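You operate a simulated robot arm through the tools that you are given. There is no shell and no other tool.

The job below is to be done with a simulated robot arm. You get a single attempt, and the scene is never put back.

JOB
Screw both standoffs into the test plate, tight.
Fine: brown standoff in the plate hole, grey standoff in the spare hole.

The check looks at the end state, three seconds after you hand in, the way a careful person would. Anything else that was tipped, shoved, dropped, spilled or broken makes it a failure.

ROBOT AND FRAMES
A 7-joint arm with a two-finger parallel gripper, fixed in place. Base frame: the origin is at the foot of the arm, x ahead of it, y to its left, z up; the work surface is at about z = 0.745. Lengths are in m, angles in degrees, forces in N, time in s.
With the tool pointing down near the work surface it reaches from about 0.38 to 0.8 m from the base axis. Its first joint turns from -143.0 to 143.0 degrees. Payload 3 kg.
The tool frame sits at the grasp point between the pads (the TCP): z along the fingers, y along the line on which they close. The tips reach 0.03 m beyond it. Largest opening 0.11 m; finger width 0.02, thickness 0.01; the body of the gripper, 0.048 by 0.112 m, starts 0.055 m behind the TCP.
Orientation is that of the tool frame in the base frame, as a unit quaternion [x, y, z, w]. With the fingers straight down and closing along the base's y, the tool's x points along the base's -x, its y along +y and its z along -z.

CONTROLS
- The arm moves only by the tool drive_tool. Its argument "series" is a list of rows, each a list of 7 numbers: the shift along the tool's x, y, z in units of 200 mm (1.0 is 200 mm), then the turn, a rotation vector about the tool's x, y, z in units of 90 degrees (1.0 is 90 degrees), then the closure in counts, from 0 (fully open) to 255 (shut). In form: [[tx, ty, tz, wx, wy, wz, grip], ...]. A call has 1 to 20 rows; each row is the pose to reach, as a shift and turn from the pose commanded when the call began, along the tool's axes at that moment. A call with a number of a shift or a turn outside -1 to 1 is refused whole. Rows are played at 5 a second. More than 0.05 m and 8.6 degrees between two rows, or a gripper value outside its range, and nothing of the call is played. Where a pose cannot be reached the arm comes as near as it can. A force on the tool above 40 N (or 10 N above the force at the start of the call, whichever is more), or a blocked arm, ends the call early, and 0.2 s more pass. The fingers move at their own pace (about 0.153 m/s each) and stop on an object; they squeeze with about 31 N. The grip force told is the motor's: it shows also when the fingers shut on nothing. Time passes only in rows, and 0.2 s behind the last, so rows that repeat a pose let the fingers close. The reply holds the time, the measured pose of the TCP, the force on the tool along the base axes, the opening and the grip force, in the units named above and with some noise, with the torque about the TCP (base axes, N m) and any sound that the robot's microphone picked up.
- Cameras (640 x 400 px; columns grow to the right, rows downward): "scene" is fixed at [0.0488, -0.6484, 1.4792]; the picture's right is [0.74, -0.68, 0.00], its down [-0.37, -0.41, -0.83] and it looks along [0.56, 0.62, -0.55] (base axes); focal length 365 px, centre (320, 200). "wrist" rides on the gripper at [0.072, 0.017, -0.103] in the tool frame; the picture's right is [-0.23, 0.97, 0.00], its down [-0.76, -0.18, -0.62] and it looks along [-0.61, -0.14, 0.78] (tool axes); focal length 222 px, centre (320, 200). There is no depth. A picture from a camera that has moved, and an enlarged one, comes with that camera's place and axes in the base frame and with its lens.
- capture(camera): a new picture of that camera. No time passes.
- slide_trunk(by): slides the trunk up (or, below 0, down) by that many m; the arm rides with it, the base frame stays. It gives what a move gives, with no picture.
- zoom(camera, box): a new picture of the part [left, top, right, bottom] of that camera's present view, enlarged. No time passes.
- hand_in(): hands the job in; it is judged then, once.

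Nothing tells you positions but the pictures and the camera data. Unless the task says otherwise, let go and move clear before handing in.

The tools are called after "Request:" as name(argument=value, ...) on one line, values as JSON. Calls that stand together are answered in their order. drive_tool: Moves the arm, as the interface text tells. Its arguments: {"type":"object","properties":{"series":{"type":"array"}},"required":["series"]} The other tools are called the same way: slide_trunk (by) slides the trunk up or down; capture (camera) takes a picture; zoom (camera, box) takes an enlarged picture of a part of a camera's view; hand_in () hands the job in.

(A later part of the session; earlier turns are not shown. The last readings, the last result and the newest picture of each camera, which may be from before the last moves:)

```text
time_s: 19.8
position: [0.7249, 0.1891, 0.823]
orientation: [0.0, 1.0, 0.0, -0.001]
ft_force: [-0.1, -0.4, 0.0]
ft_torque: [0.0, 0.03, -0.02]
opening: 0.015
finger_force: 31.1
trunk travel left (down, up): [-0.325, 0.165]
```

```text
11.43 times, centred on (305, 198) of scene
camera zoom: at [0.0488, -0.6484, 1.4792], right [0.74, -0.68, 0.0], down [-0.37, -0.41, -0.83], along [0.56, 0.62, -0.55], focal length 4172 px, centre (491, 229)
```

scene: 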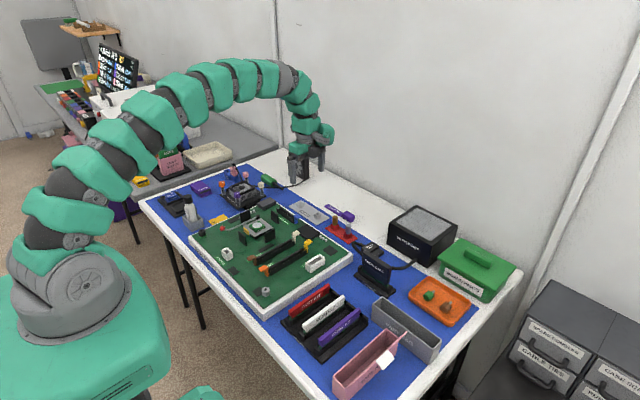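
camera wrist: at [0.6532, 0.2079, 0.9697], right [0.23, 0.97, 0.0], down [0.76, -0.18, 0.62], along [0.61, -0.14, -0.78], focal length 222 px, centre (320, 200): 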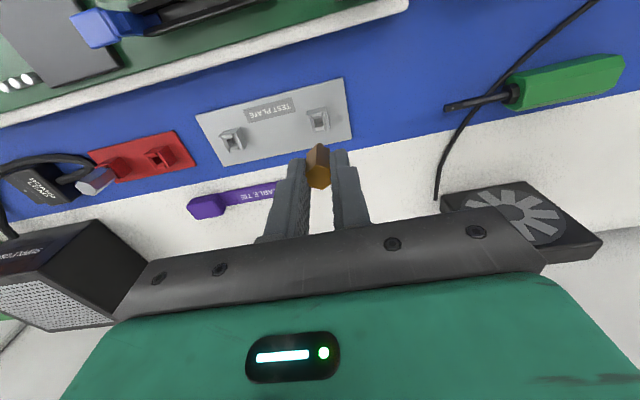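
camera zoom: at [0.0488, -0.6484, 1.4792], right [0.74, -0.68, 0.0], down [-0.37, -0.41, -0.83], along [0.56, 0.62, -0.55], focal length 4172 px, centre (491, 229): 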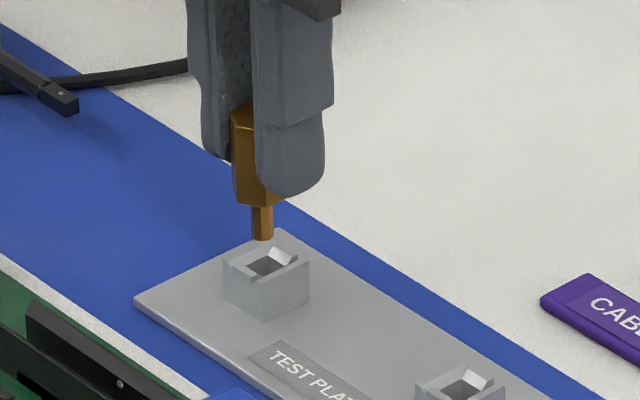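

It's hovering directly over the boss with the stud tip about 8 mm above it. I'll lower slowly in 1–2 mm steps and watch the force.

Request:
drive_tool(series=[[0, 0, 0.01, 0, 0, 0, 255], [0, 0, 0.02, 0, 0, 0, 255], [0, 0, 0.03, 0, 0, 0, 255], [0, 0, 0.04, 0, 0, 0, 255], [0, 0, 0.05, 0, 0, 0, 255], [0, 0, 0.055, 0, 0, 0, 255], [0, 0, 0.055, 0, 0, 0, 255]])

Request:
zoom(camera="scene", box=[285, 185, 325, 215])

Request:
zoom(camera="wrist", box=[270, 80, 370, 170])

```text
time_s: 21.4
position: [0.7242, 0.1898, 0.8133]
orientation: [0.0, 1.0, 0.0, -0.001]
ft_force: [-0.2, 0.2, 0.0]
ft_torque: [-0.01, 0.03, -0.03]
opening: 0.0151
finger_force: 31.0
trunk travel left (down, up): [-0.325, 0.165]
```

```text
13.33 times, centred on (305, 200) of scene
camera zoom: at [0.0488, -0.6484, 1.4792], right [0.74, -0.68, 0.0], down [-0.37, -0.41, -0.83], along [0.56, 0.62, -0.55], focal length 4868 px, centre (520, 200)
```

zoom: 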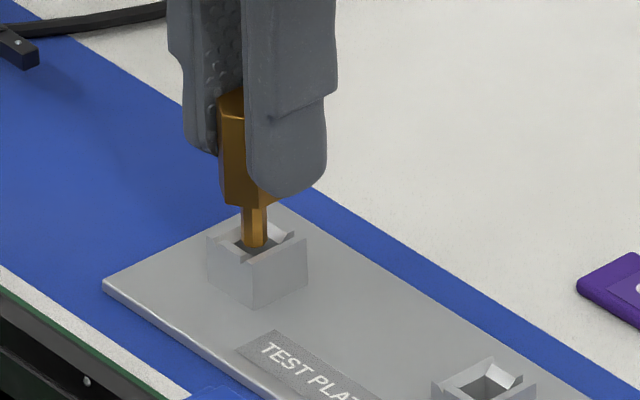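

```text
4.44 times, centred on (320, 125) of wrist
camera zoom: at [0.6529, 0.2056, 0.9156], right [0.23, 0.97, 0.0], down [0.76, -0.18, 0.62], along [0.61, -0.14, -0.78], focal length 987 px, centre (320, 533)
```

zoom: 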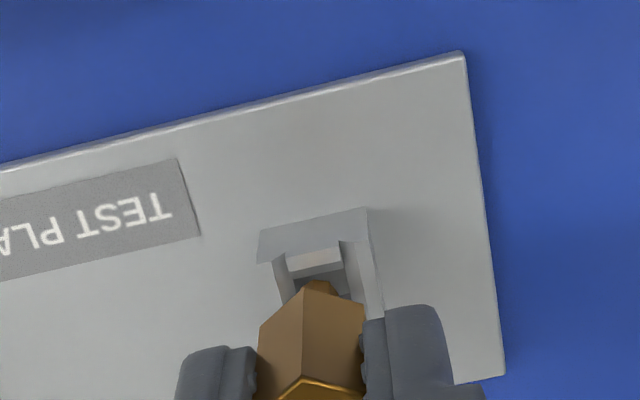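

The stud is entering the opening without contact. I'll keep lowering 1 mm at a time.

Request:
drive_tool(series=[[0, 0, 0.005, 0, 0, 0, 255], [0, 0, 0.01, 0, 0, 0, 255], [0, 0, 0.015, 0, 0, 0, 255], [0, 0, 0.02, 0, 0, 0, 255], [0, 0, 0.02, 0, 0, 0, 255]])

```text
time_s: 22.6
position: [0.7249, 0.1888, 0.8077]
orientation: [0.0, 1.0, 0.0, 0.0]
ft_force: [1.2, 0.1, 0.1]
ft_torque: [0.02, -0.04, -0.02]
opening: 0.0151
finger_force: 30.8
trunk travel left (down, up): [-0.325, 0.165]
```

Still no contact force at z≈0.808. I'll continue slowly.

Request:
drive_tool(series=[[0, 0, 0.005, 0, 0, 0, 255], [0, 0, 0.01, 0, 0, 0, 255], [0, 0, 0.01, 0, 0, 0, 255]])

Request:
zoom(camera="scene", box=[285, 185, 325, 215])

```text
time_s: 23.4
position: [0.725, 0.1884, 0.8074]
orientation: [0.0, 1.0, 0.0, 0.001]
ft_force: [4.6, 1.7, 1.2]
ft_torque: [0.04, -0.3, 0.03]
opening: 0.0153
finger_force: 30.8
trunk travel left (down, up): [-0.325, 0.165]
```

```text
13.33 times, centred on (305, 200) of scene
camera zoom: at [0.0488, -0.6484, 1.4792], right [0.74, -0.68, 0.0], down [-0.37, -0.41, -0.83], along [0.56, 0.62, -0.55], focal length 4868 px, centre (520, 200)
```

zoom: 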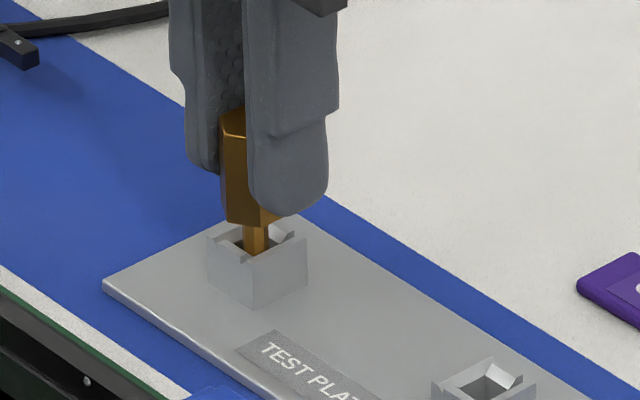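

The stud touches the -x wall of the lead-in: force is +4.6 N in x with matching torque. I'll shift about 1 mm in +x and slightly in +y to centre it.

Request:
drive_tool(series=[[-0.0025, 0.001, -0.003, 0, 0, 0, 255], [-0.005, 0.002, -0.003, 0, 0, 0, 255], [-0.005, 0.002, -0.003, 0, 0, 0, 255]])

```text
time_s: 24.2
position: [0.7258, 0.1898, 0.8066]
orientation: [0.0, 1.0, 0.0, -0.001]
ft_force: [0.6, 0.3, -0.1]
ft_torque: [0.04, 0.03, 0.03]
opening: 0.0148
finger_force: 30.4
trunk travel left (down, up): [-0.325, 0.165]
```

The side load is gone. I'll continue down.

Request:
drive_tool(series=[[0, 0, 0.005, 0, 0, 0, 255], [0, 0, 0.01, 0, 0, 0, 255], [0, 0, 0.01, 0, 0, 0, 255]])

```text
time_s: 25.0
position: [0.7254, 0.1887, 0.8043]
orientation: [0.0, 1.0, 0.0, -0.001]
ft_force: [-0.1, 0.0, -0.4]
ft_torque: [0.01, 0.01, 0.0]
opening: 0.0149
finger_force: 30.5
trunk travel left (down, up): [-0.325, 0.165]
```

Request:
drive_tool(series=[[0, 0, 0.005, 0, 0, 0, 255], [0, 0, 0.01, 0, 0, 0, 255], [0, 0, 0.01, 0, 0, 0, 255]])

Request:
zoom(camera="scene", box=[285, 185, 325, 215])

```text
time_s: 25.8
position: [0.7258, 0.1899, 0.8026]
orientation: [0.0, 1.0, 0.0, 0.0]
ft_force: [5.9, 4.3, -3.5]
ft_torque: [0.11, -0.24, -0.03]
opening: 0.0151
finger_force: 30.8
trunk travel left (down, up): [-0.325, 0.165]
```

```text
13.33 times, centred on (305, 200) of scene
camera zoom: at [0.0488, -0.6484, 1.4792], right [0.74, -0.68, 0.0], down [-0.37, -0.41, -0.83], along [0.56, 0.62, -0.55], focal length 4868 px, centre (520, 200)
```

zoom: 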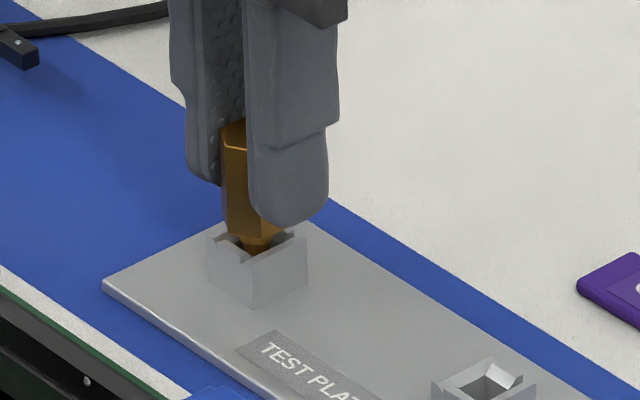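

Now there's a pull toward +x/+y and a slight pull downward, as if the stud reached the thread start slightly off-axis. I'll relieve the side load before turning.

Request:
drive_tool(series=[[-0.002, 0.0015, 0, 0, 0, 0, 255], [-0.004, 0.003, 0, 0, 0, 0, 255], [-0.004, 0.003, 0, 0, 0, 0, 255]])

```text
time_s: 26.6
position: [0.7263, 0.1888, 0.803]
orientation: [0.0, 1.0, 0.0, -0.001]
ft_force: [-0.6, 0.5, -6.4]
ft_torque: [0.06, 0.02, 0.0]
opening: 0.0151
finger_force: 30.6
trunk travel left (down, up): [-0.325, 0.165]
```

The side load is gone and a 6 N downward pull remains, so the thread seems to have caught. I'll make a first gentle clockwise turn of about 32° and read the torque and force.

Request:
drive_tool(series=[[0, 0, 0, 0, 0, 0.09, 255], [0, 0, 0, 0, 0, 0.18, 255], [0, 0, 0, 0, 0, 0.27, 255], [0, 0, 0, 0, 0, 0.36, 255], [0, 0, 0, 0, 0, 0.36, 255]])

Request:
zoom(camera="scene", box=[285, 185, 325, 215])

Request:
zoom(camera="wrist", box=[270, 80, 370, 170])

```text
time_s: 27.8
position: [0.7272, 0.1902, 0.8026]
orientation: [0.28, 0.96, -0.001, -0.001]
ft_force: [-10.2, -4.8, -7.2]
ft_torque: [-0.05, 0.32, 0.02]
opening: 0.015
finger_force: 30.9
trunk travel left (down, up): [-0.325, 0.165]
```

```text
13.33 times, centred on (305, 200) of scene
camera zoom: at [0.0488, -0.6484, 1.4792], right [0.74, -0.68, 0.0], down [-0.37, -0.41, -0.83], along [0.56, 0.62, -0.55], focal length 4868 px, centre (520, 200)
```

zoom: 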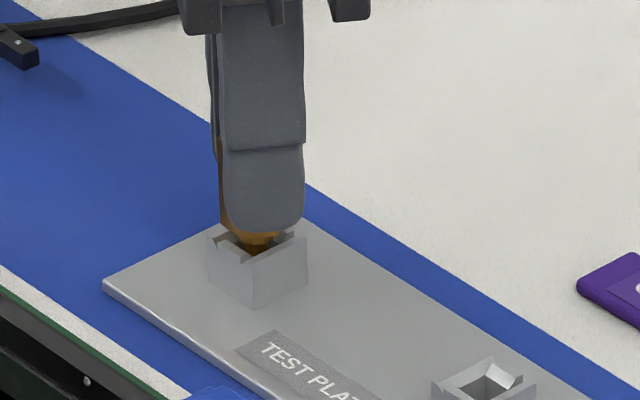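

```text
4.44 times, centred on (320, 125) of wrist
camera zoom: at [0.6744, 0.2422, 0.9056], right [0.72, 0.7, 0.0], down [0.55, -0.56, 0.62], along [0.43, -0.45, -0.78], focal length 987 px, centre (320, 533)
```

zoom: 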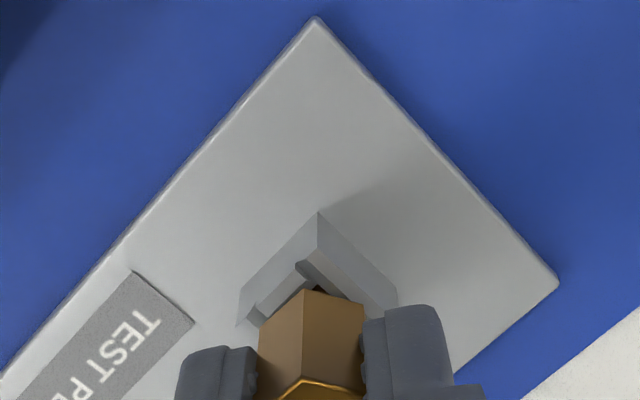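

Turning brought in side load, so the stud axis sits about 1.5 mm off the TCP in the hand. I'll relieve that now, then release and re-grip with the standoff standing in the hole so it is centred.

Request:
drive_tool(series=[[0.0017, -0.003, 0, 0, 0, 0, 255], [0.0034, -0.0063, 0, 0, 0, 0, 255], [0.0034, -0.0063, 0, 0, 0, 0, 255]])

Request:
drive_tool(series=[[0, 0, 0.0025, 0, 0, 0, 255], [0, 0, 0.005, 0, 0, 0, 255], [0, 0, 0.005, 0, 0, 0, 255]])

```text
time_s: 28.6
position: [0.7257, 0.1898, 0.8028]
orientation: [0.279, 0.96, 0.0, 0.0]
ft_force: [-2.9, -1.2, -10.3]
ft_torque: [-0.03, 0.1, -0.01]
opening: 0.0151
finger_force: 30.8
trunk travel left (down, up): [-0.325, 0.165]
```

```text
time_s: 29.4
position: [0.726, 0.1898, 0.8017]
orientation: [0.279, 0.96, 0.001, 0.001]
ft_force: [1.5, 2.2, 2.1]
ft_torque: [0.09, 0.07, 0.01]
opening: 0.0151
finger_force: 31.3
trunk travel left (down, up): [-0.325, 0.165]
```

The vertical stiffness shows the thread is really engaged and advancing clockwise. I'll open the fingers a little to let the standoff settle, and check its position.

Request:
drive_tool(series=[[0, 0, 0, 0, 0, 0, 200], [0, 0, 0, 0, 0, 0, 160], [0, 0, 0, 0, 0, 0, 150], [0, 0, 0, 0, 0, 0, 150]])

Request:
zoom(camera="wrist", box=[260, 90, 380, 230])

Request:
zoom(camera="scene", box=[285, 185, 325, 215])

```text
time_s: 30.4
position: [0.7252, 0.1878, 0.802]
orientation: [0.28, 0.96, -0.001, 0.001]
ft_force: [0.2, 0.3, -1.0]
ft_torque: [0.02, 0.01, 0.02]
opening: 0.0452
finger_force: 0.1
trunk travel left (down, up): [-0.325, 0.165]
```

```text
2.86 times, centred on (320, 160) of wrist
camera zoom: at [0.6735, 0.2416, 0.9048], right [0.71, 0.7, 0.0], down [0.55, -0.56, 0.62], along [0.44, -0.45, -0.78], focal length 635 px, centre (320, 314)
```

zoom: 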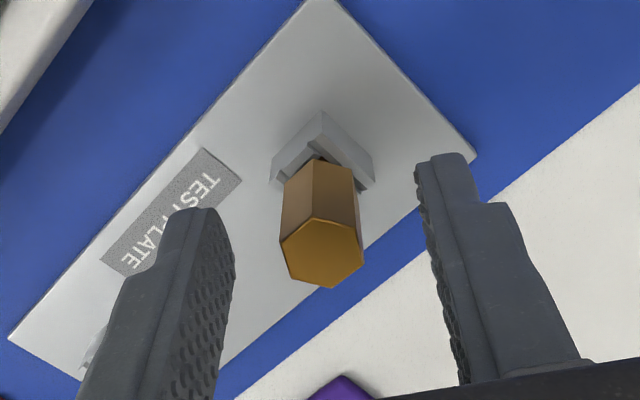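

```text
13.33 times, centred on (305, 200) of scene
camera zoom: at [0.0488, -0.6484, 1.4792], right [0.74, -0.68, 0.0], down [-0.37, -0.41, -0.83], along [0.56, 0.62, -0.55], focal length 4868 px, centre (520, 200)
```

zoom: 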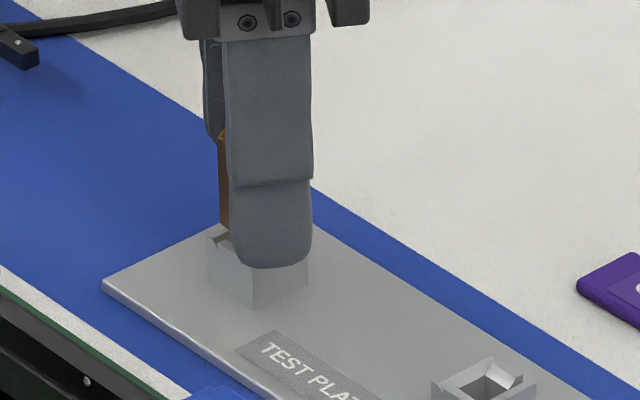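

The standoff stands upright in the hole on its own. I'll centre the TCP over the hex axis, re-grip, then turn further while lowering slightly.

Request:
drive_tool(series=[[-0.0039, 0.0013, 0, 0, 0, 0, 150], [-0.0039, 0.0013, 0, 0, 0, 0, 200], [-0.0039, 0.0013, 0, 0, 0, 0, 255], [-0.0039, 0.0013, 0, 0, 0, 0, 255], [-0.0039, 0.0013, 0, 0, 0, 0, 255]])

```text
time_s: 31.6
position: [0.7258, 0.1891, 0.8017]
orientation: [0.279, 0.96, 0.0, 0.0]
ft_force: [2.2, 1.9, 0.3]
ft_torque: [0.05, -0.09, 0.02]
opening: 0.0149
finger_force: 31.3
trunk travel left (down, up): [-0.325, 0.165]
```

Request:
drive_tool(series=[[0, 0.002, 0.0003, 0, 0, 0.09, 255], [0, 0.002, 0.0006, 0, 0, 0.18, 255], [0, 0.002, 0.0009, 0, 0, 0.27, 255], [0, 0.002, 0.0012, 0, 0, 0.36, 255], [0, 0.002, 0.0015, 0, 0, 0.45, 255], [0, 0.002, 0.0018, 0, 0, 0.54, 255], [0, 0.002, 0.002, 0, 0, 0.6, 255], [0, 0.002, 0.002, 0, 0, 0.6, 255]])

Request:
zoom(camera="wrist", box=[260, 90, 380, 230])

Request:
zoom(camera="scene", box=[285, 185, 325, 215])

```text
time_s: 33.4
position: [0.7246, 0.1882, 0.802]
orientation: [0.685, 0.728, -0.001, -0.001]
ft_force: [-17.6, -4.4, -3.4]
ft_torque: [-0.09, 0.4, 0.0]
opening: 0.0152
finger_force: 31.3
trunk travel left (down, up): [-0.325, 0.165]
```

```text
2.86 times, centred on (320, 160) of wrist
camera zoom: at [0.7383, 0.2615, 0.9045], right [0.99, -0.17, 0.0], down [-0.13, -0.77, 0.62], along [-0.11, -0.61, -0.78], focal length 635 px, centre (320, 314)
```

zoom: 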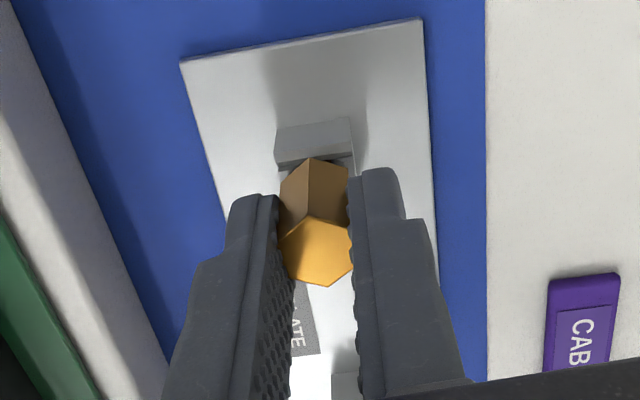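

```text
13.33 times, centred on (305, 200) of scene
camera zoom: at [0.0488, -0.6484, 1.4792], right [0.74, -0.68, 0.0], down [-0.37, -0.41, -0.83], along [0.56, 0.62, -0.55], focal length 4868 px, centre (520, 200)
```

zoom: 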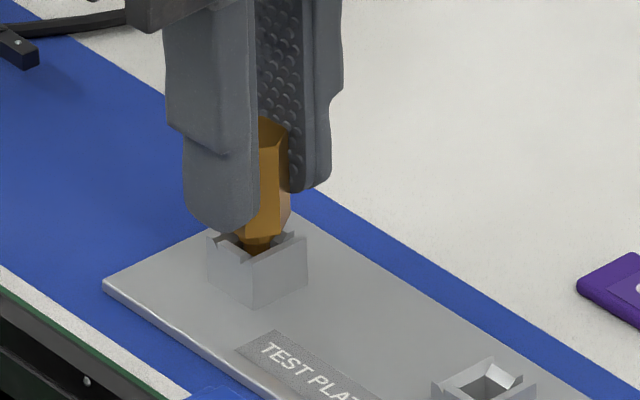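

The thread follows, but side load built up to about 18 N in -x because the hole axis isn't at my TCP. I'll relieve it now before going on.

Request:
drive_tool(series=[[0, -0.004, 0, 0, 0, 0, 255], [-0.001, -0.008, 0, 0, 0, 0, 255], [-0.001, -0.008, 0, 0, 0, 0, 255]])

```text
time_s: 34.2
position: [0.7257, 0.1886, 0.8016]
orientation: [0.684, 0.729, 0.0, -0.001]
ft_force: [-8.4, -1.0, -9.2]
ft_torque: [-0.01, 0.19, 0.0]
opening: 0.0151
finger_force: 30.7
trunk travel left (down, up): [-0.325, 0.165]
```

Request:
drive_tool(series=[[0, -0.0035, 0.002, 0, 0, 0, 255], [0, -0.007, 0.004, 0, 0, 0, 255], [0, -0.007, 0.004, 0, 0, 0, 255]])

Request:
zoom(camera="wrist", box=[260, 90, 380, 230])

```text
time_s: 35.0
position: [0.7245, 0.1886, 0.8022]
orientation: [0.685, 0.728, 0.001, 0.0]
ft_force: [5.1, -0.1, 0.2]
ft_torque: [-0.03, -0.14, -0.06]
opening: 0.0152
finger_force: 30.8
trunk travel left (down, up): [-0.325, 0.165]
```

```text
2.86 times, centred on (320, 160) of wrist
camera zoom: at [0.7374, 0.2614, 0.9047], right [0.99, -0.17, 0.0], down [-0.13, -0.77, 0.62], along [-0.1, -0.61, -0.78], focal length 635 px, centre (320, 314)
```

zoom: 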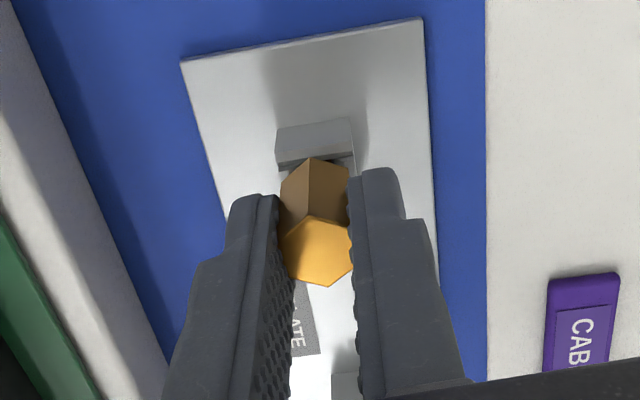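

The side load is nearly balanced. From the force data the hex axis sits about 2.7 mm toward tool +x from the TCP, so the hex top is a bit higher than I estimated. I'll open, shift by that much, and re-grip.

Request:
drive_tool(series=[[0, 0.0025, 0, 0, 0, 0, 255], [0, 0.0025, 0, 0, 0, 0, 200], [0, 0.0025, 0, 0, 0, 0, 170], [0.007, 0.0025, 0, 0, 0, 0, 170], [0.0135, 0.0025, 0, 0, 0, 0, 170], [0.0135, 0.0025, 0, 0, 0, 0, 170]])

Request:
zoom(camera="wrist", box=[260, 90, 380, 230])

Request:
zoom(camera="scene", box=[285, 185, 325, 215])

```text
time_s: 36.4
position: [0.7245, 0.1914, 0.8008]
orientation: [0.685, 0.729, 0.0, -0.001]
ft_force: [1.2, 0.2, -0.2]
ft_torque: [0.0, -0.03, 0.0]
opening: 0.0366
finger_force: 0.1
trunk travel left (down, up): [-0.325, 0.165]
```

```text
2.86 times, centred on (320, 160) of wrist
camera zoom: at [0.7362, 0.2647, 0.9037], right [0.99, -0.17, 0.0], down [-0.13, -0.77, 0.62], along [-0.1, -0.61, -0.78], focal length 635 px, centre (320, 314)
```

zoom: 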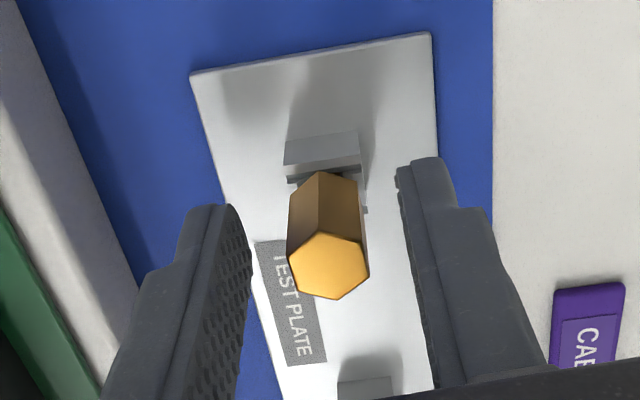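

```text
13.33 times, centred on (305, 200) of scene
camera zoom: at [0.0488, -0.6484, 1.4792], right [0.74, -0.68, 0.0], down [-0.37, -0.41, -0.83], along [0.56, 0.62, -0.55], focal length 4868 px, centre (520, 200)
```

zoom: 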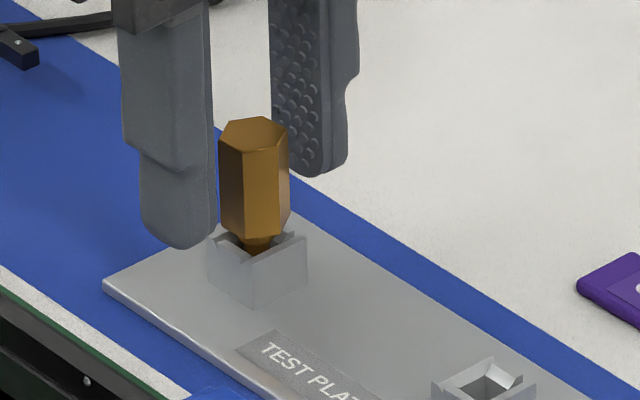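

The standoff stands upright and free in the thread. I need its centre relative to the fingers more precisely, so I'll zoom in.

Request:
zoom(camera="wrist", box=[300, 140, 350, 205])

Request:
zoom(camera="scene", box=[298, 192, 314, 206])

```text
6.15 times, centred on (325, 172) of wrist
camera zoom: at [0.7362, 0.2647, 0.9037], right [0.99, -0.17, 0.0], down [-0.13, -0.77, 0.62], along [-0.1, -0.61, -0.78], focal length 1367 px, centre (289, 369)
```

zoom: 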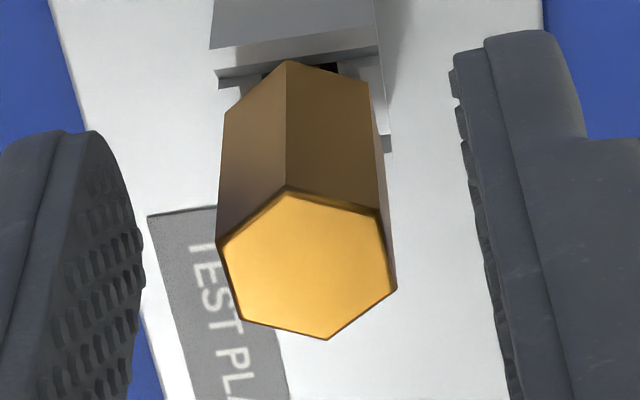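

```text
16.00 times, centred on (306, 199) of scene
camera zoom: at [0.0488, -0.6484, 1.4792], right [0.74, -0.68, 0.0], down [-0.37, -0.41, -0.83], along [0.56, 0.62, -0.55], focal length 5841 px, centre (544, 216)
```

zoom: 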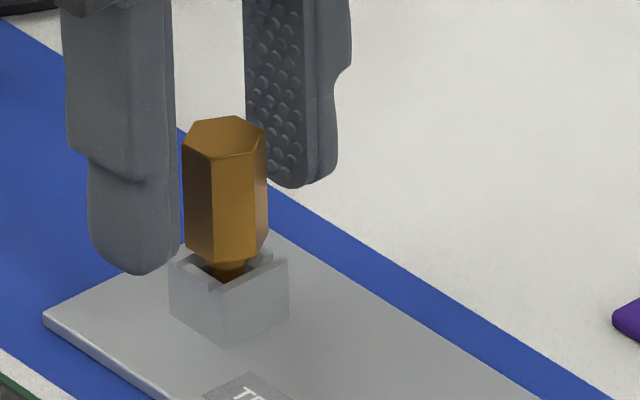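

The apparent hex size, matched to the 15.1 mm grip opening, puts the free standoff about 1.4 mm toward tool +y and 0.6 mm toward +x from the finger centre. I'll centre on that and re-grip.

Request:
drive_tool(series=[[0.003, 0.007, 0, 0, 0, 0, 170], [0.003, 0.007, 0, 0, 0, 0, 170], [0.003, 0.007, 0, 0, 0, 0, 210], [0.003, 0.007, 0, 0, 0, 0, 255], [0.003, 0.007, 0, 0, 0, 0, 255], [0.003, 0.007, 0, 0, 0, 0, 255]])

Request:
zoom(camera="wrist", box=[300, 140, 350, 205])

```text
time_s: 37.8
position: [0.7255, 0.1925, 0.8011]
orientation: [0.685, 0.729, 0.0, 0.0]
ft_force: [0.7, -0.3, 0.0]
ft_torque: [-0.02, 0.02, -0.02]
opening: 0.0149
finger_force: 31.1
trunk travel left (down, up): [-0.325, 0.165]
```

```text
6.15 times, centred on (325, 172) of wrist
camera zoom: at [0.7375, 0.2656, 0.9038], right [0.99, -0.17, 0.0], down [-0.13, -0.77, 0.62], along [-0.1, -0.61, -0.78], focal length 1367 px, centre (289, 369)
```

zoom: 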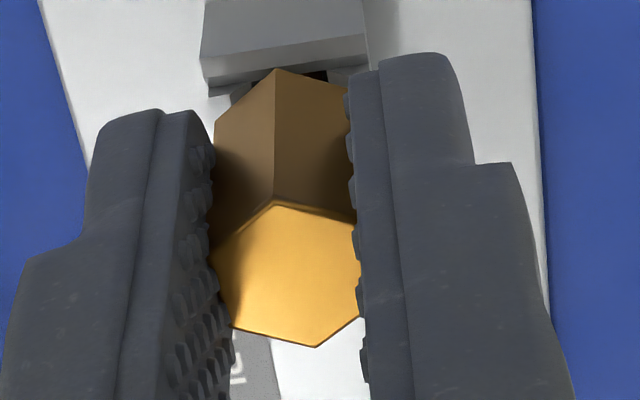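

The grip is now load-free. I'll turn clockwise another ~32°, lowering slightly, and check the loads.

Request:
drive_tool(series=[[0, 0, 0.0005, 0, 0, 0.09, 255], [0, 0, 0.001, 0, 0, 0.18, 255], [0, 0, 0.0015, 0, 0, 0.27, 255], [0, 0, 0.002, 0, 0, 0.36, 255], [0, 0, 0.002, 0, 0, 0.36, 255]])

```text
time_s: 39.0
position: [0.7254, 0.1913, 0.8002]
orientation: [0.861, 0.508, -0.001, 0.0]
ft_force: [17.5, 3.2, 11.0]
ft_torque: [0.16, -0.46, 0.03]
opening: 0.015
finger_force: 31.6
trunk travel left (down, up): [-0.325, 0.165]
```

Side load rose again, to 17 N in x and 11 N up, with the reaction acting near the fingertips or boss top. I'll look closely for contact between the fingertips and the boss.

Request:
zoom(camera="scene", box=[296, 188, 318, 212])

Request:
zoom(camera="wrist", box=[280, 110, 360, 205])

Request:
capture(camera="scene")

```text
16.00 times, centred on (307, 200) of scene
camera zoom: at [0.0488, -0.6484, 1.4792], right [0.74, -0.68, 0.0], down [-0.37, -0.41, -0.83], along [0.56, 0.62, -0.55], focal length 5841 px, centre (528, 200)
```

zoom: 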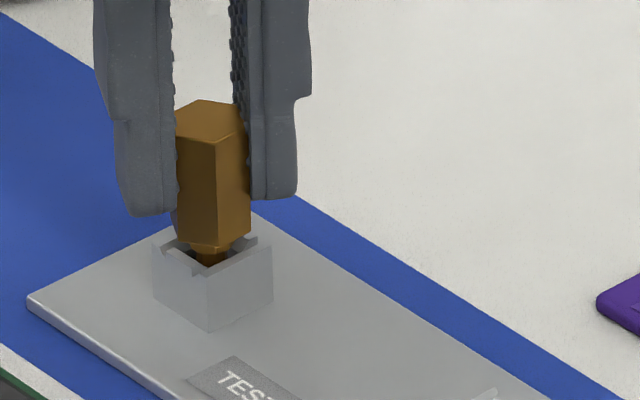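

```text
4.21 times, centred on (320, 158) of wrist
camera zoom: at [0.7761, 0.2471, 0.9038], right [0.74, -0.67, 0.0], down [-0.52, -0.58, 0.62], along [-0.42, -0.46, -0.78], focal length 935 px, centre (320, 379)
```

zoom: 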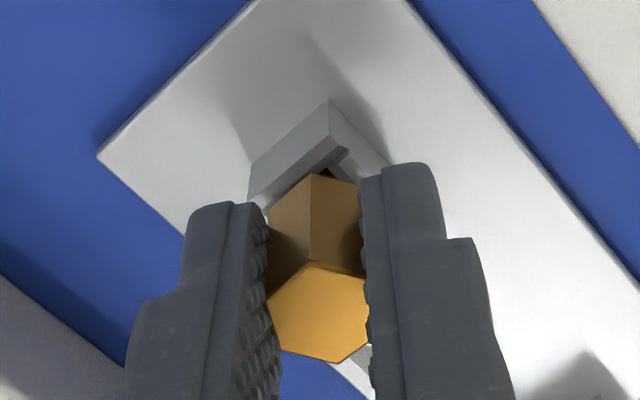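

```text
taken
```

scene: 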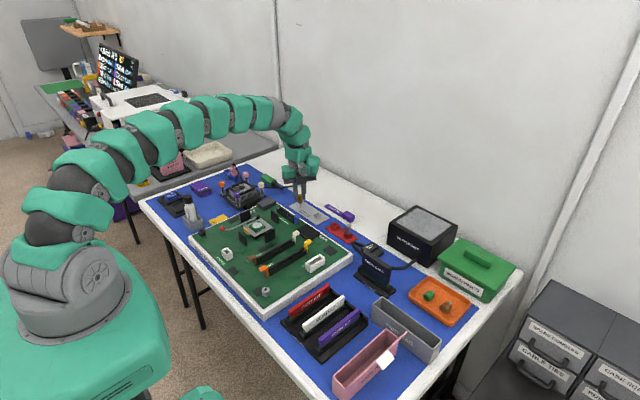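

The fingertips are well clear of the boss, but the hex looks slightly tilted in the grip. I'll zoom harder to judge the tilt and the remaining gap.

Request:
zoom(camera="scene", box=[300, 192, 314, 206])

Request:
zoom(camera="wrist", box=[300, 130, 345, 205])

```text
16.00 times, centred on (307, 199) of scene
camera zoom: at [0.0488, -0.6484, 1.4792], right [0.74, -0.68, 0.0], down [-0.37, -0.41, -0.83], along [0.56, 0.62, -0.55], focal length 5841 px, centre (528, 216)
```

zoom: 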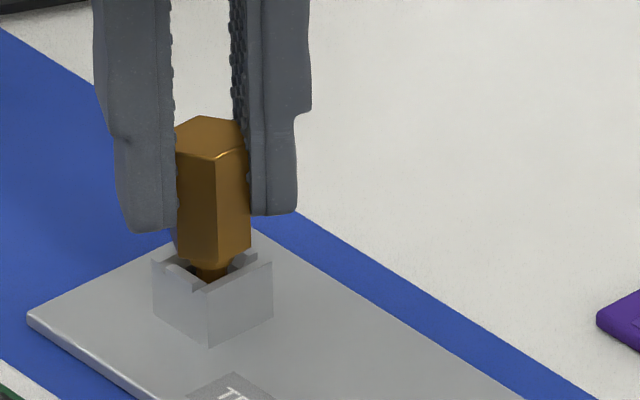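

```text
5.33 times, centred on (322, 168) of wrist
camera zoom: at [0.7761, 0.2471, 0.9038], right [0.74, -0.67, 0.0], down [-0.52, -0.58, 0.62], along [-0.42, -0.46, -0.78], focal length 1185 px, centre (307, 373)
```

zoom: 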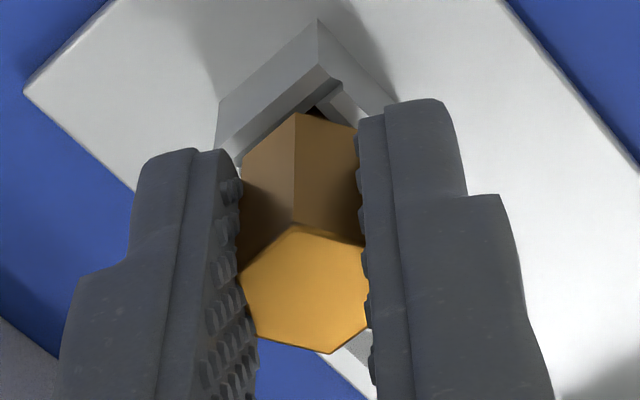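

The thread does hold the standoff up, with a gap of about 4 mm still to seat. The side load is just misalignment building up over large yaw angles. I'll release, rotate the open gripper back 120° (one hex symmetry step), and re-grip near zero yaw.

Request:
drive_tool(series=[[0, 0, 0, 0, 0, 0, 220], [0, 0, 0, 0, 0, 0, 160], [0, 0, 0, 0, 0, -0.09, 150], [0, 0, 0, 0, 0, -0.18, 150], [0, 0, 0, 0, 0, -0.27, 150], [0, 0, 0, 0, 0, -0.36, 150], [0, 0, 0, 0, 0, -0.45, 150], [0, 0, 0, 0, 0, -0.54, 150], [0, 0, 0, 0, 0, -0.63, 150], [0, 0, 0, 0, 0, -0.6667, 150]])

Request:
drive_tool(series=[[0, 0, 0, 0, 0, -0.09, 150], [0, 0, 0, 0, 0, -0.18, 150], [0, 0, 0, 0, 0, -0.27, 150], [0, 0, 0, 0, 0, -0.36, 150], [0, 0, 0, 0, 0, -0.45, 150], [0, 0, 0, 0, 0, -0.54, 150], [0, 0, 0, 0, 0, -0.63, 150], [0, 0, 0, 0, 0, -0.6667, 150], [0, 0, 0, 0, 0, -0.6667, 150]])

Request:
zoom(camera="wrist", box=[300, 130, 350, 205])

Request:
zoom(camera="scene", box=[298, 192, 314, 206])

```text
time_s: 41.2
position: [0.7256, 0.1917, 0.8003]
orientation: [0.491, 0.871, 0.0, 0.0]
ft_force: [0.4, -1.1, 0.1]
ft_torque: [0.01, -0.02, -0.02]
opening: 0.0454
finger_force: 0.1
trunk travel left (down, up): [-0.325, 0.165]
```

```text
time_s: 43.2
position: [0.7255, 0.1914, 0.8008]
orientation: [-0.01, 1.0, 0.0, 0.001]
ft_force: [0.8, 0.3, 0.1]
ft_torque: [0.02, 0.01, -0.03]
opening: 0.0454
finger_force: 0.1
trunk travel left (down, up): [-0.325, 0.165]
```

```text
5.33 times, centred on (325, 168) of wrist
camera zoom: at [0.6527, 0.207, 0.9031], right [0.21, 0.98, 0.0], down [0.77, -0.16, 0.62], along [0.61, -0.13, -0.78], focal length 1185 px, centre (293, 373)
```

zoom: 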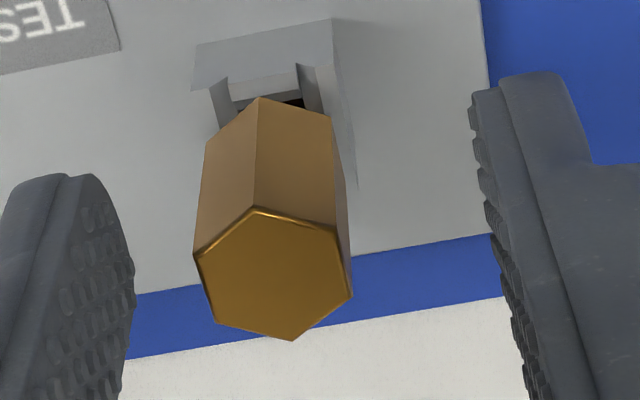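

```text
16.00 times, centred on (306, 199) of scene
camera zoom: at [0.0488, -0.6484, 1.4792], right [0.74, -0.68, 0.0], down [-0.37, -0.41, -0.83], along [0.56, 0.62, -0.55], focal length 5841 px, centre (544, 216)
```

zoom: 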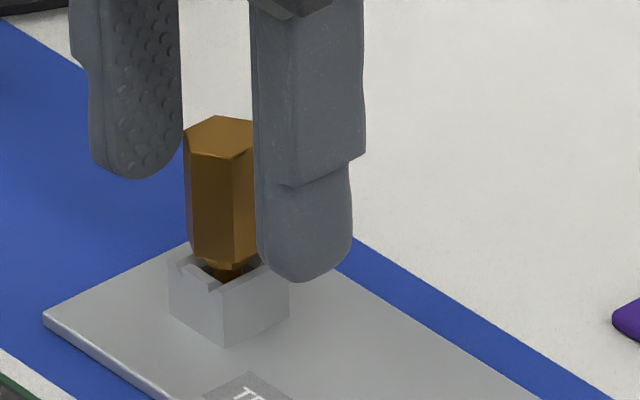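

Combining the free-standing views at three yaw angles puts the hex axis at about (0.7252, 0.1892), which means my last re-centring overshot. From this pose it is about 2.3 mm toward tool -y. I'll correct that and re-grip.

Request:
drive_tool(series=[[-0.0008, -0.006, 0, 0, 0, 0, 150], [-0.0015, -0.0113, 0, 0, 0, 0, 150], [-0.0015, -0.0113, 0, 0, 0, 0, 150]])

Request:
zoom(camera="wrist", box=[300, 130, 350, 205])

```text
time_s: 44.0
position: [0.7256, 0.19, 0.7998]
orientation: [-0.011, 1.0, -0.001, -0.002]
ft_force: [-0.8, 0.2, 0.1]
ft_torque: [0.01, 0.02, 0.01]
opening: 0.0453
finger_force: 0.1
trunk travel left (down, up): [-0.325, 0.165]
```

```text
5.33 times, centred on (325, 168) of wrist
camera zoom: at [0.6531, 0.2046, 0.9035], right [0.21, 0.98, 0.0], down [0.77, -0.16, 0.62], along [0.61, -0.13, -0.78], focal length 1185 px, centre (293, 373)
```

zoom: 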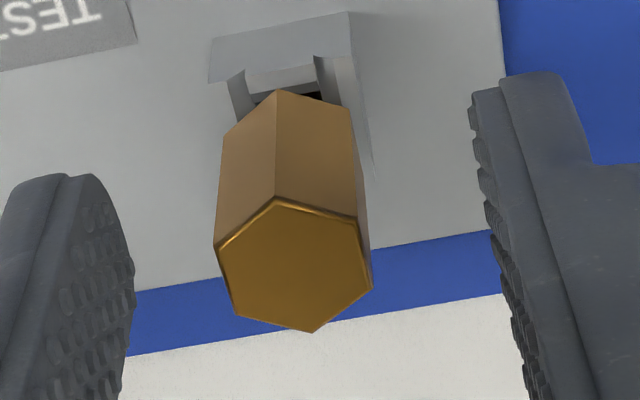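

It's centred now to within half a millimetre. I'll grip and turn clockwise about 49°, lowering slightly.

Request:
drive_tool(series=[[0, 0, 0, 0, 0, 0, 200], [0, 0, 0, 0, 0, 0, 255], [0, 0, 0, 0, 0, 0, 255], [0, 0, 0, 0, 0, 0, 255]])

Request:
drive_tool(series=[[0, 0, 0, 0, 0, 0.09, 255], [0, 0, 0, 0, 0, 0.18, 255], [0, 0, 0, 0, 0, 0.27, 255], [0, 0, 0, 0, 0, 0.36, 255], [0, 0, 0, 0, 0, 0.45, 255], [0, 0, 0, 0, 0, 0.54, 255], [0, 0, 0, 0, 0, 0.54, 255]])

```text
time_s: 45.0
position: [0.725, 0.19, 0.8001]
orientation: [-0.011, 1.0, 0.0, 0.0]
ft_force: [0.3, 1.5, 1.4]
ft_torque: [0.07, -0.03, -0.02]
opening: 0.0151
finger_force: 31.4
trunk travel left (down, up): [-0.325, 0.165]
```

```text
time_s: 46.6
position: [0.7251, 0.1902, 0.8007]
orientation: [0.404, 0.915, -0.001, -0.001]
ft_force: [-11.0, -5.3, -1.0]
ft_torque: [-0.1, 0.21, 0.0]
opening: 0.0151
finger_force: 31.1
trunk travel left (down, up): [-0.325, 0.165]
```

About 49° more turned with the thread drawing in gently and side load moderate. I'll relieve that and continue with a compensated rotation.

Request:
drive_tool(series=[[0.0019, -0.0057, 0.0004, 0, 0, 0, 255], [0.0027, -0.0064, 0.0006, 0, 0, 0.09, 255], [0.0035, -0.007, 0.0008, 0, 0, 0.18, 255], [0.0045, -0.0075, 0.001, 0, 0, 0.27, 255], [0.0054, -0.0079, 0.0012, 0, 0, 0.36, 255], [0.0065, -0.0081, 0.0014, 0, 0, 0.45, 255], [0.0065, -0.0081, 0.0014, 0, 0, 0.45, 255]])

Request:
zoom(camera="scene", box=[298, 192, 314, 206])

```text
time_s: 48.2
position: [0.7258, 0.1896, 0.8007]
orientation: [0.695, 0.719, 0.001, 0.001]
ft_force: [14.0, -4.9, 12.4]
ft_torque: [-0.23, -0.31, 0.01]
opening: 0.0149
finger_force: 31.5
trunk travel left (down, up): [-0.325, 0.165]
```

```text
16.00 times, centred on (306, 199) of scene
camera zoom: at [0.0488, -0.6484, 1.4792], right [0.74, -0.68, 0.0], down [-0.37, -0.41, -0.83], along [0.56, 0.62, -0.55], focal length 5841 px, centre (544, 216)
```

zoom: 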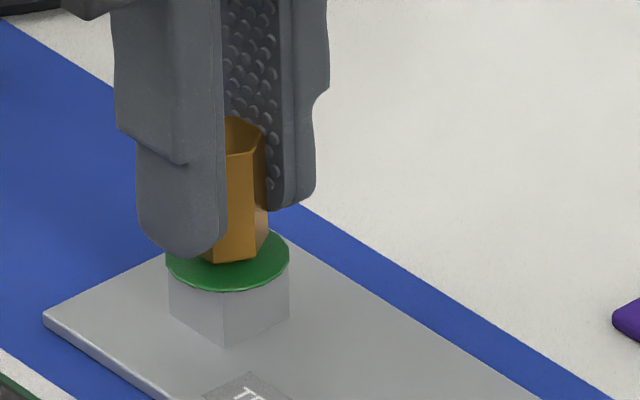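

A green disc has appeared under the brown standoff, which looks like an indicator that it is seated. I'll relieve the load and try a little more clockwise to confirm it's tight by torque.

Request:
drive_tool(series=[[-0.002, 0.006, -0.003, 0, 0, 0, 255], [-0.002, 0.006, -0.003, 0, 0, 0.05, 255], [-0.002, 0.006, -0.003, 0, 0, 0.1, 255], [-0.002, 0.006, -0.003, 0, 0, 0.1, 255]])

Request:
zoom(camera="wrist", box=[280, 110, 360, 205])

Request:
zoom(camera="scene", box=[298, 192, 314, 206])

```text
time_s: 49.2
position: [0.7245, 0.1898, 0.7991]
orientation: [0.749, 0.663, 0.0, 0.0]
ft_force: [12.2, -5.0, 4.9]
ft_torque: [-0.1, -0.27, 0.16]
opening: 0.0152
finger_force: 31.4
trunk travel left (down, up): [-0.325, 0.165]
```

```text
4.21 times, centred on (320, 158) of wrist
camera zoom: at [0.7508, 0.2588, 0.9034], right [0.94, -0.34, 0.0], down [-0.27, -0.73, 0.62], along [-0.22, -0.58, -0.78], focal length 935 px, centre (320, 379)
```

zoom: 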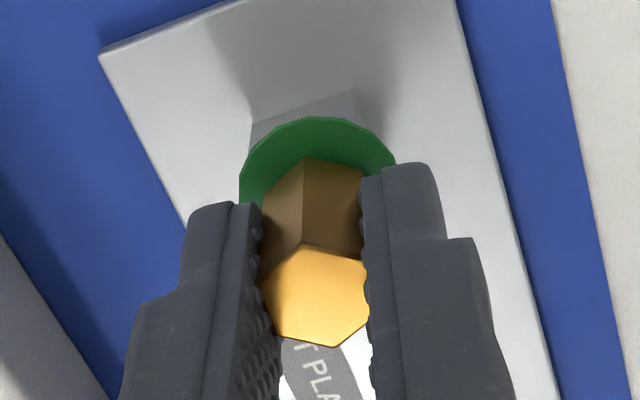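

```text
16.00 times, centred on (306, 199) of scene
camera zoom: at [0.0488, -0.6484, 1.4792], right [0.74, -0.68, 0.0], down [-0.37, -0.41, -0.83], along [0.56, 0.62, -0.55], focal length 5841 px, centre (544, 216)
```

zoom: 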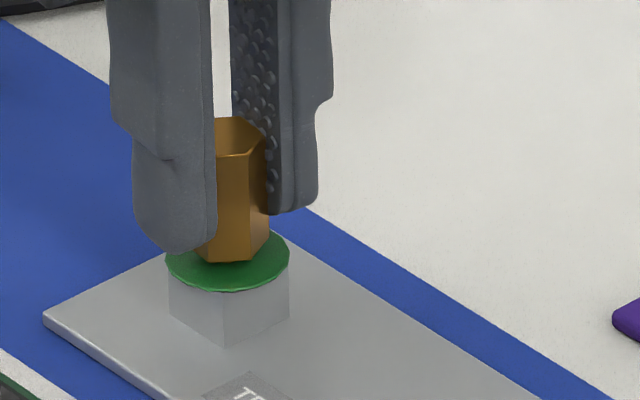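

Torque of 0.16 N·m about z now resists further turning, consistent with tight. I'll add one more small turn, relieving side load, to confirm.

Request:
drive_tool(series=[[-0.0018, 0.0063, -0.002, 0, 0, 0, 255], [-0.0018, 0.0063, -0.002, 0, 0, 0.06, 255], [-0.0018, 0.0063, -0.002, 0, 0, 0.12, 255], [-0.0018, 0.0063, -0.002, 0, 0, 0.12, 255]])

Request:
zoom(camera="wrist", box=[280, 110, 360, 205])

```text
time_s: 50.2
position: [0.7253, 0.19, 0.7999]
orientation: [0.807, 0.59, -0.001, -0.001]
ft_force: [-8.6, 0.7, -1.7]
ft_torque: [-0.02, -0.13, 0.18]
opening: 0.0159
finger_force: 30.8
trunk travel left (down, up): [-0.325, 0.165]
```

```text
4.21 times, centred on (320, 158) of wrist
camera zoom: at [0.7636, 0.2527, 0.9031], right [0.86, -0.51, 0.0], down [-0.4, -0.67, 0.63], along [-0.32, -0.54, -0.78], focal length 935 px, centre (320, 379)
```

zoom: 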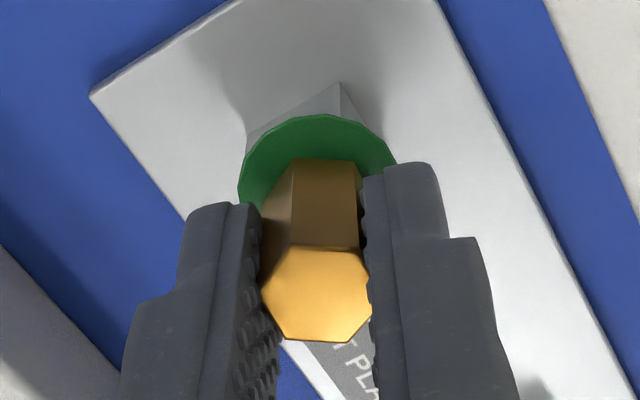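

The hex now stays put while the fingers slip on it, so the brown standoff is locked tight with the green disc showing. I'll release, lift straight up, and unwind the wrist.

Request:
drive_tool(series=[[0, 0, 0, 0, 0, 0, 200], [0, 0, 0, 0, 0, 0, 150], [0, 0, 0, 0, 0, 0, 150], [0, 0, -0.05, 0, 0, 0, 150], [0, 0, -0.1, 0, 0, 0, 150], [0, 0, -0.15, 0, 0, 0, 150], [0, 0, -0.2, 0, 0, 0, 150], [0, 0, -0.25, 0, 0, 0, 150], [0, 0, -0.3, 0, 0, 0, 150], [0, 0, -0.35, 0, 0, -0.09, 150], [0, 0, -0.35, 0, 0, -0.18, 150], [0, 0, -0.35, 0, 0, -0.27, 150], [0, 0, -0.35, 0, 0, -0.36, 150], [0, 0, -0.35, 0, 0, -0.45, 150], [0, 0, -0.35, 0, 0, -0.54, 150], [0, 0, -0.35, 0, 0, -0.63, 150], [0, 0, -0.35, 0, 0, -0.72, 150], [0, 0, -0.35, 0, 0, -0.81, 150], [0, 0, -0.35, 0, 0, -0.9, 150], [0, 0, -0.35, 0, 0, -0.9, 150]])

Request:
zoom(camera="scene", box=[284, 180, 334, 226])

```text
time_s: 54.4
position: [0.7258, 0.1882, 0.8711]
orientation: [0.23, 0.973, 0.0, -0.001]
ft_force: [-0.2, -0.2, 0.0]
ft_torque: [0.0, 0.02, 0.01]
opening: 0.0453
finger_force: 0.0
trunk travel left (down, up): [-0.325, 0.165]
```

```text
8.70 times, centred on (309, 203) of scene
camera zoom: at [0.0488, -0.6484, 1.4792], right [0.74, -0.68, 0.0], down [-0.37, -0.41, -0.83], along [0.56, 0.62, -0.55], focal length 3174 px, centre (416, 174)
```

zoom: 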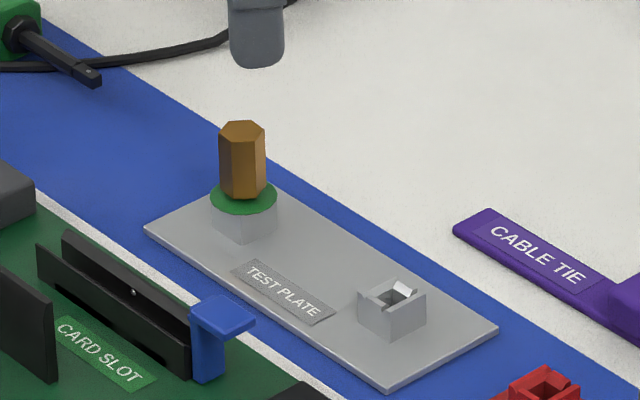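

The brown standoff is in and clear of the gripper. Now I'll finish unwinding the yaw and fly at safe height toward the grey standoff.

Request:
drive_tool(series=[[-0.045, -0.0893, 0, 0, 0, -0.075, 150], [-0.09, -0.1786, 0, 0, 0, -0.15, 150], [-0.135, -0.268, 0, 0, 0, -0.225, 150], [-0.18, -0.357, 0, 0, 0, -0.2967, 150], [-0.18, -0.357, 0, 0, 0, -0.2967, 150]])

Request:
drive_tool(series=[[0, -0.1, 0, 0, 0, 0, 139], [0, -0.2, 0, 0, 0, 0, 139], [0, -0.3, 0, 0, 0, 0, 139], [0, -0.4, 0, 0, 0, 0, 139], [0, -0.5, 0.02, 0, 0, 0, 139], [0, -0.6, 0.04, 0, 0, 0, 139], [0, -0.7, 0.06, 0, 0, 0, 139], [0, -0.775, 0.08, 0, 0, 0, 139], [0, -0.775, 0.08, 0, 0, 0, 139]])

Request:
zoom(camera="wrist", box=[270, 90, 370, 190])

Request:
capture(camera="wrist")

```text
time_s: 55.6
position: [0.7262, 0.1064, 0.871]
orientation: [0.0, 1.0, 0.0, -0.001]
ft_force: [0.7, -0.2, -0.6]
ft_torque: [-0.01, 0.0, -0.01]
opening: 0.0452
finger_force: 0.0
trunk travel left (down, up): [-0.325, 0.165]
```

```text
time_s: 57.6
position: [0.7261, -0.0463, 0.8526]
orientation: [0.0, 1.0, 0.0, -0.001]
ft_force: [0.2, 0.1, -0.2]
ft_torque: [0.01, -0.01, 0.0]
opening: 0.0499
finger_force: 0.0
trunk travel left (down, up): [-0.325, 0.165]
```

```text
4.00 times, centred on (320, 140) of wrist
camera zoom: at [0.6545, -0.0306, 0.9566], right [0.23, 0.97, 0.0], down [0.76, -0.18, 0.62], along [0.61, -0.14, -0.78], focal length 888 px, centre (320, 440)
```

zoom: 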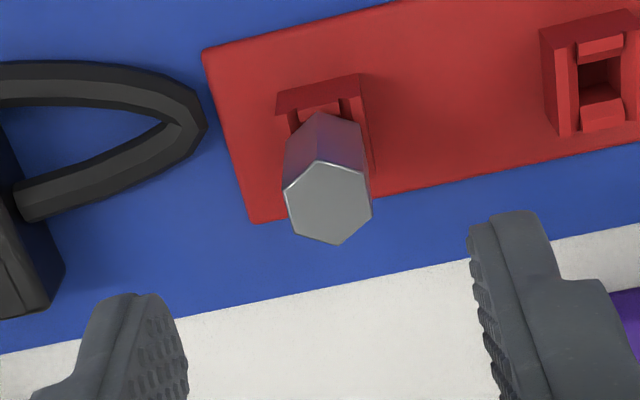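

```text
taken
camera wrist: at [0.6545, -0.0306, 0.9566], right [0.23, 0.97, 0.0], down [0.76, -0.18, 0.62], along [0.61, -0.14, -0.78], focal length 222 px, centre (320, 200)
```

wrist: 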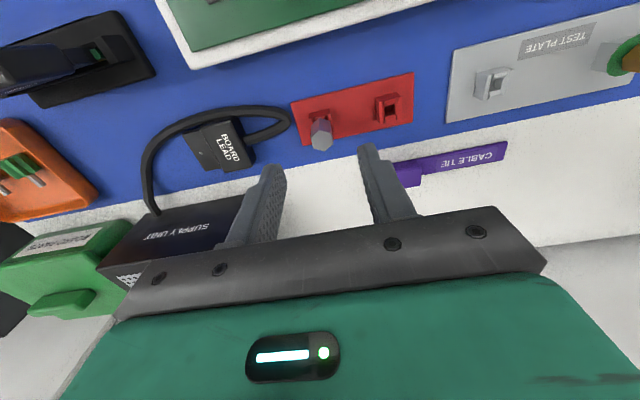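

The grey standoff is about 0.8 mm toward tool +x and 2.1 mm toward +y from the TCP. I'll correct that and descend around it with the fingers part-closed, keeping the black lead well below the tips.

Request:
drive_tool(series=[[0.004, 0.0105, 0, 0, 0, 0, 150], [0.004, 0.0105, 0.06, 0, 0, 0, 155], [0.004, 0.0105, 0.12, 0, 0, 0, 155], [0.004, 0.0105, 0.18, 0, 0, 0, 155], [0.004, 0.0105, 0.22, 0, 0, 0, 155], [0.004, 0.0105, 0.26, 0, 0, 0, 155], [0.004, 0.0105, 0.26, 0, 0, 0, 155]])

Request:
zoom(camera="wrist", box=[295, 125, 345, 205])

Request:
zoom(camera="scene", box=[335, 205, 375, 250])

```text
time_s: 59.2
position: [0.7253, -0.0447, 0.8017]
orientation: [0.001, 1.0, 0.0, 0.0]
ft_force: [0.2, 0.1, -0.4]
ft_torque: [-0.01, 0.03, 0.0]
opening: 0.043
finger_force: 0.1
trunk travel left (down, up): [-0.325, 0.165]
```

```text
5.00 times, centred on (320, 165) of wrist
camera zoom: at [0.6529, -0.0275, 0.9049], right [0.23, 0.97, 0.0], down [0.76, -0.18, 0.62], along [0.61, -0.14, -0.78], focal length 1111 px, centre (320, 375)
```

zoom: 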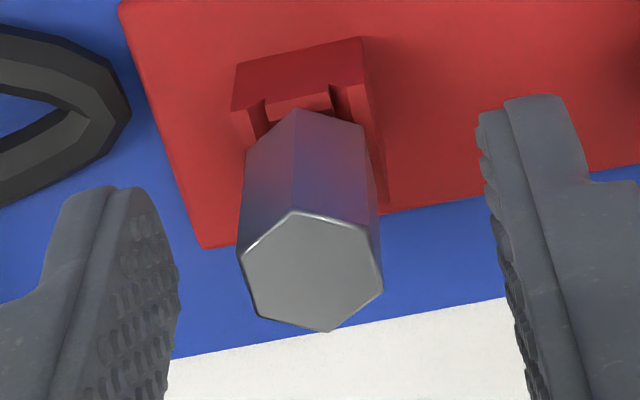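

```text
8.89 times, centred on (355, 228) of scene
camera zoom: at [0.0488, -0.6484, 1.4792], right [0.74, -0.68, 0.0], down [-0.37, -0.41, -0.83], along [0.56, 0.62, -0.55], focal length 3245 px, centre (9, -44)
```

zoom: 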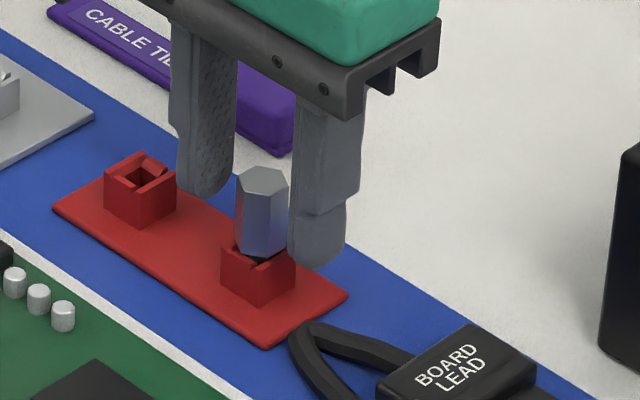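

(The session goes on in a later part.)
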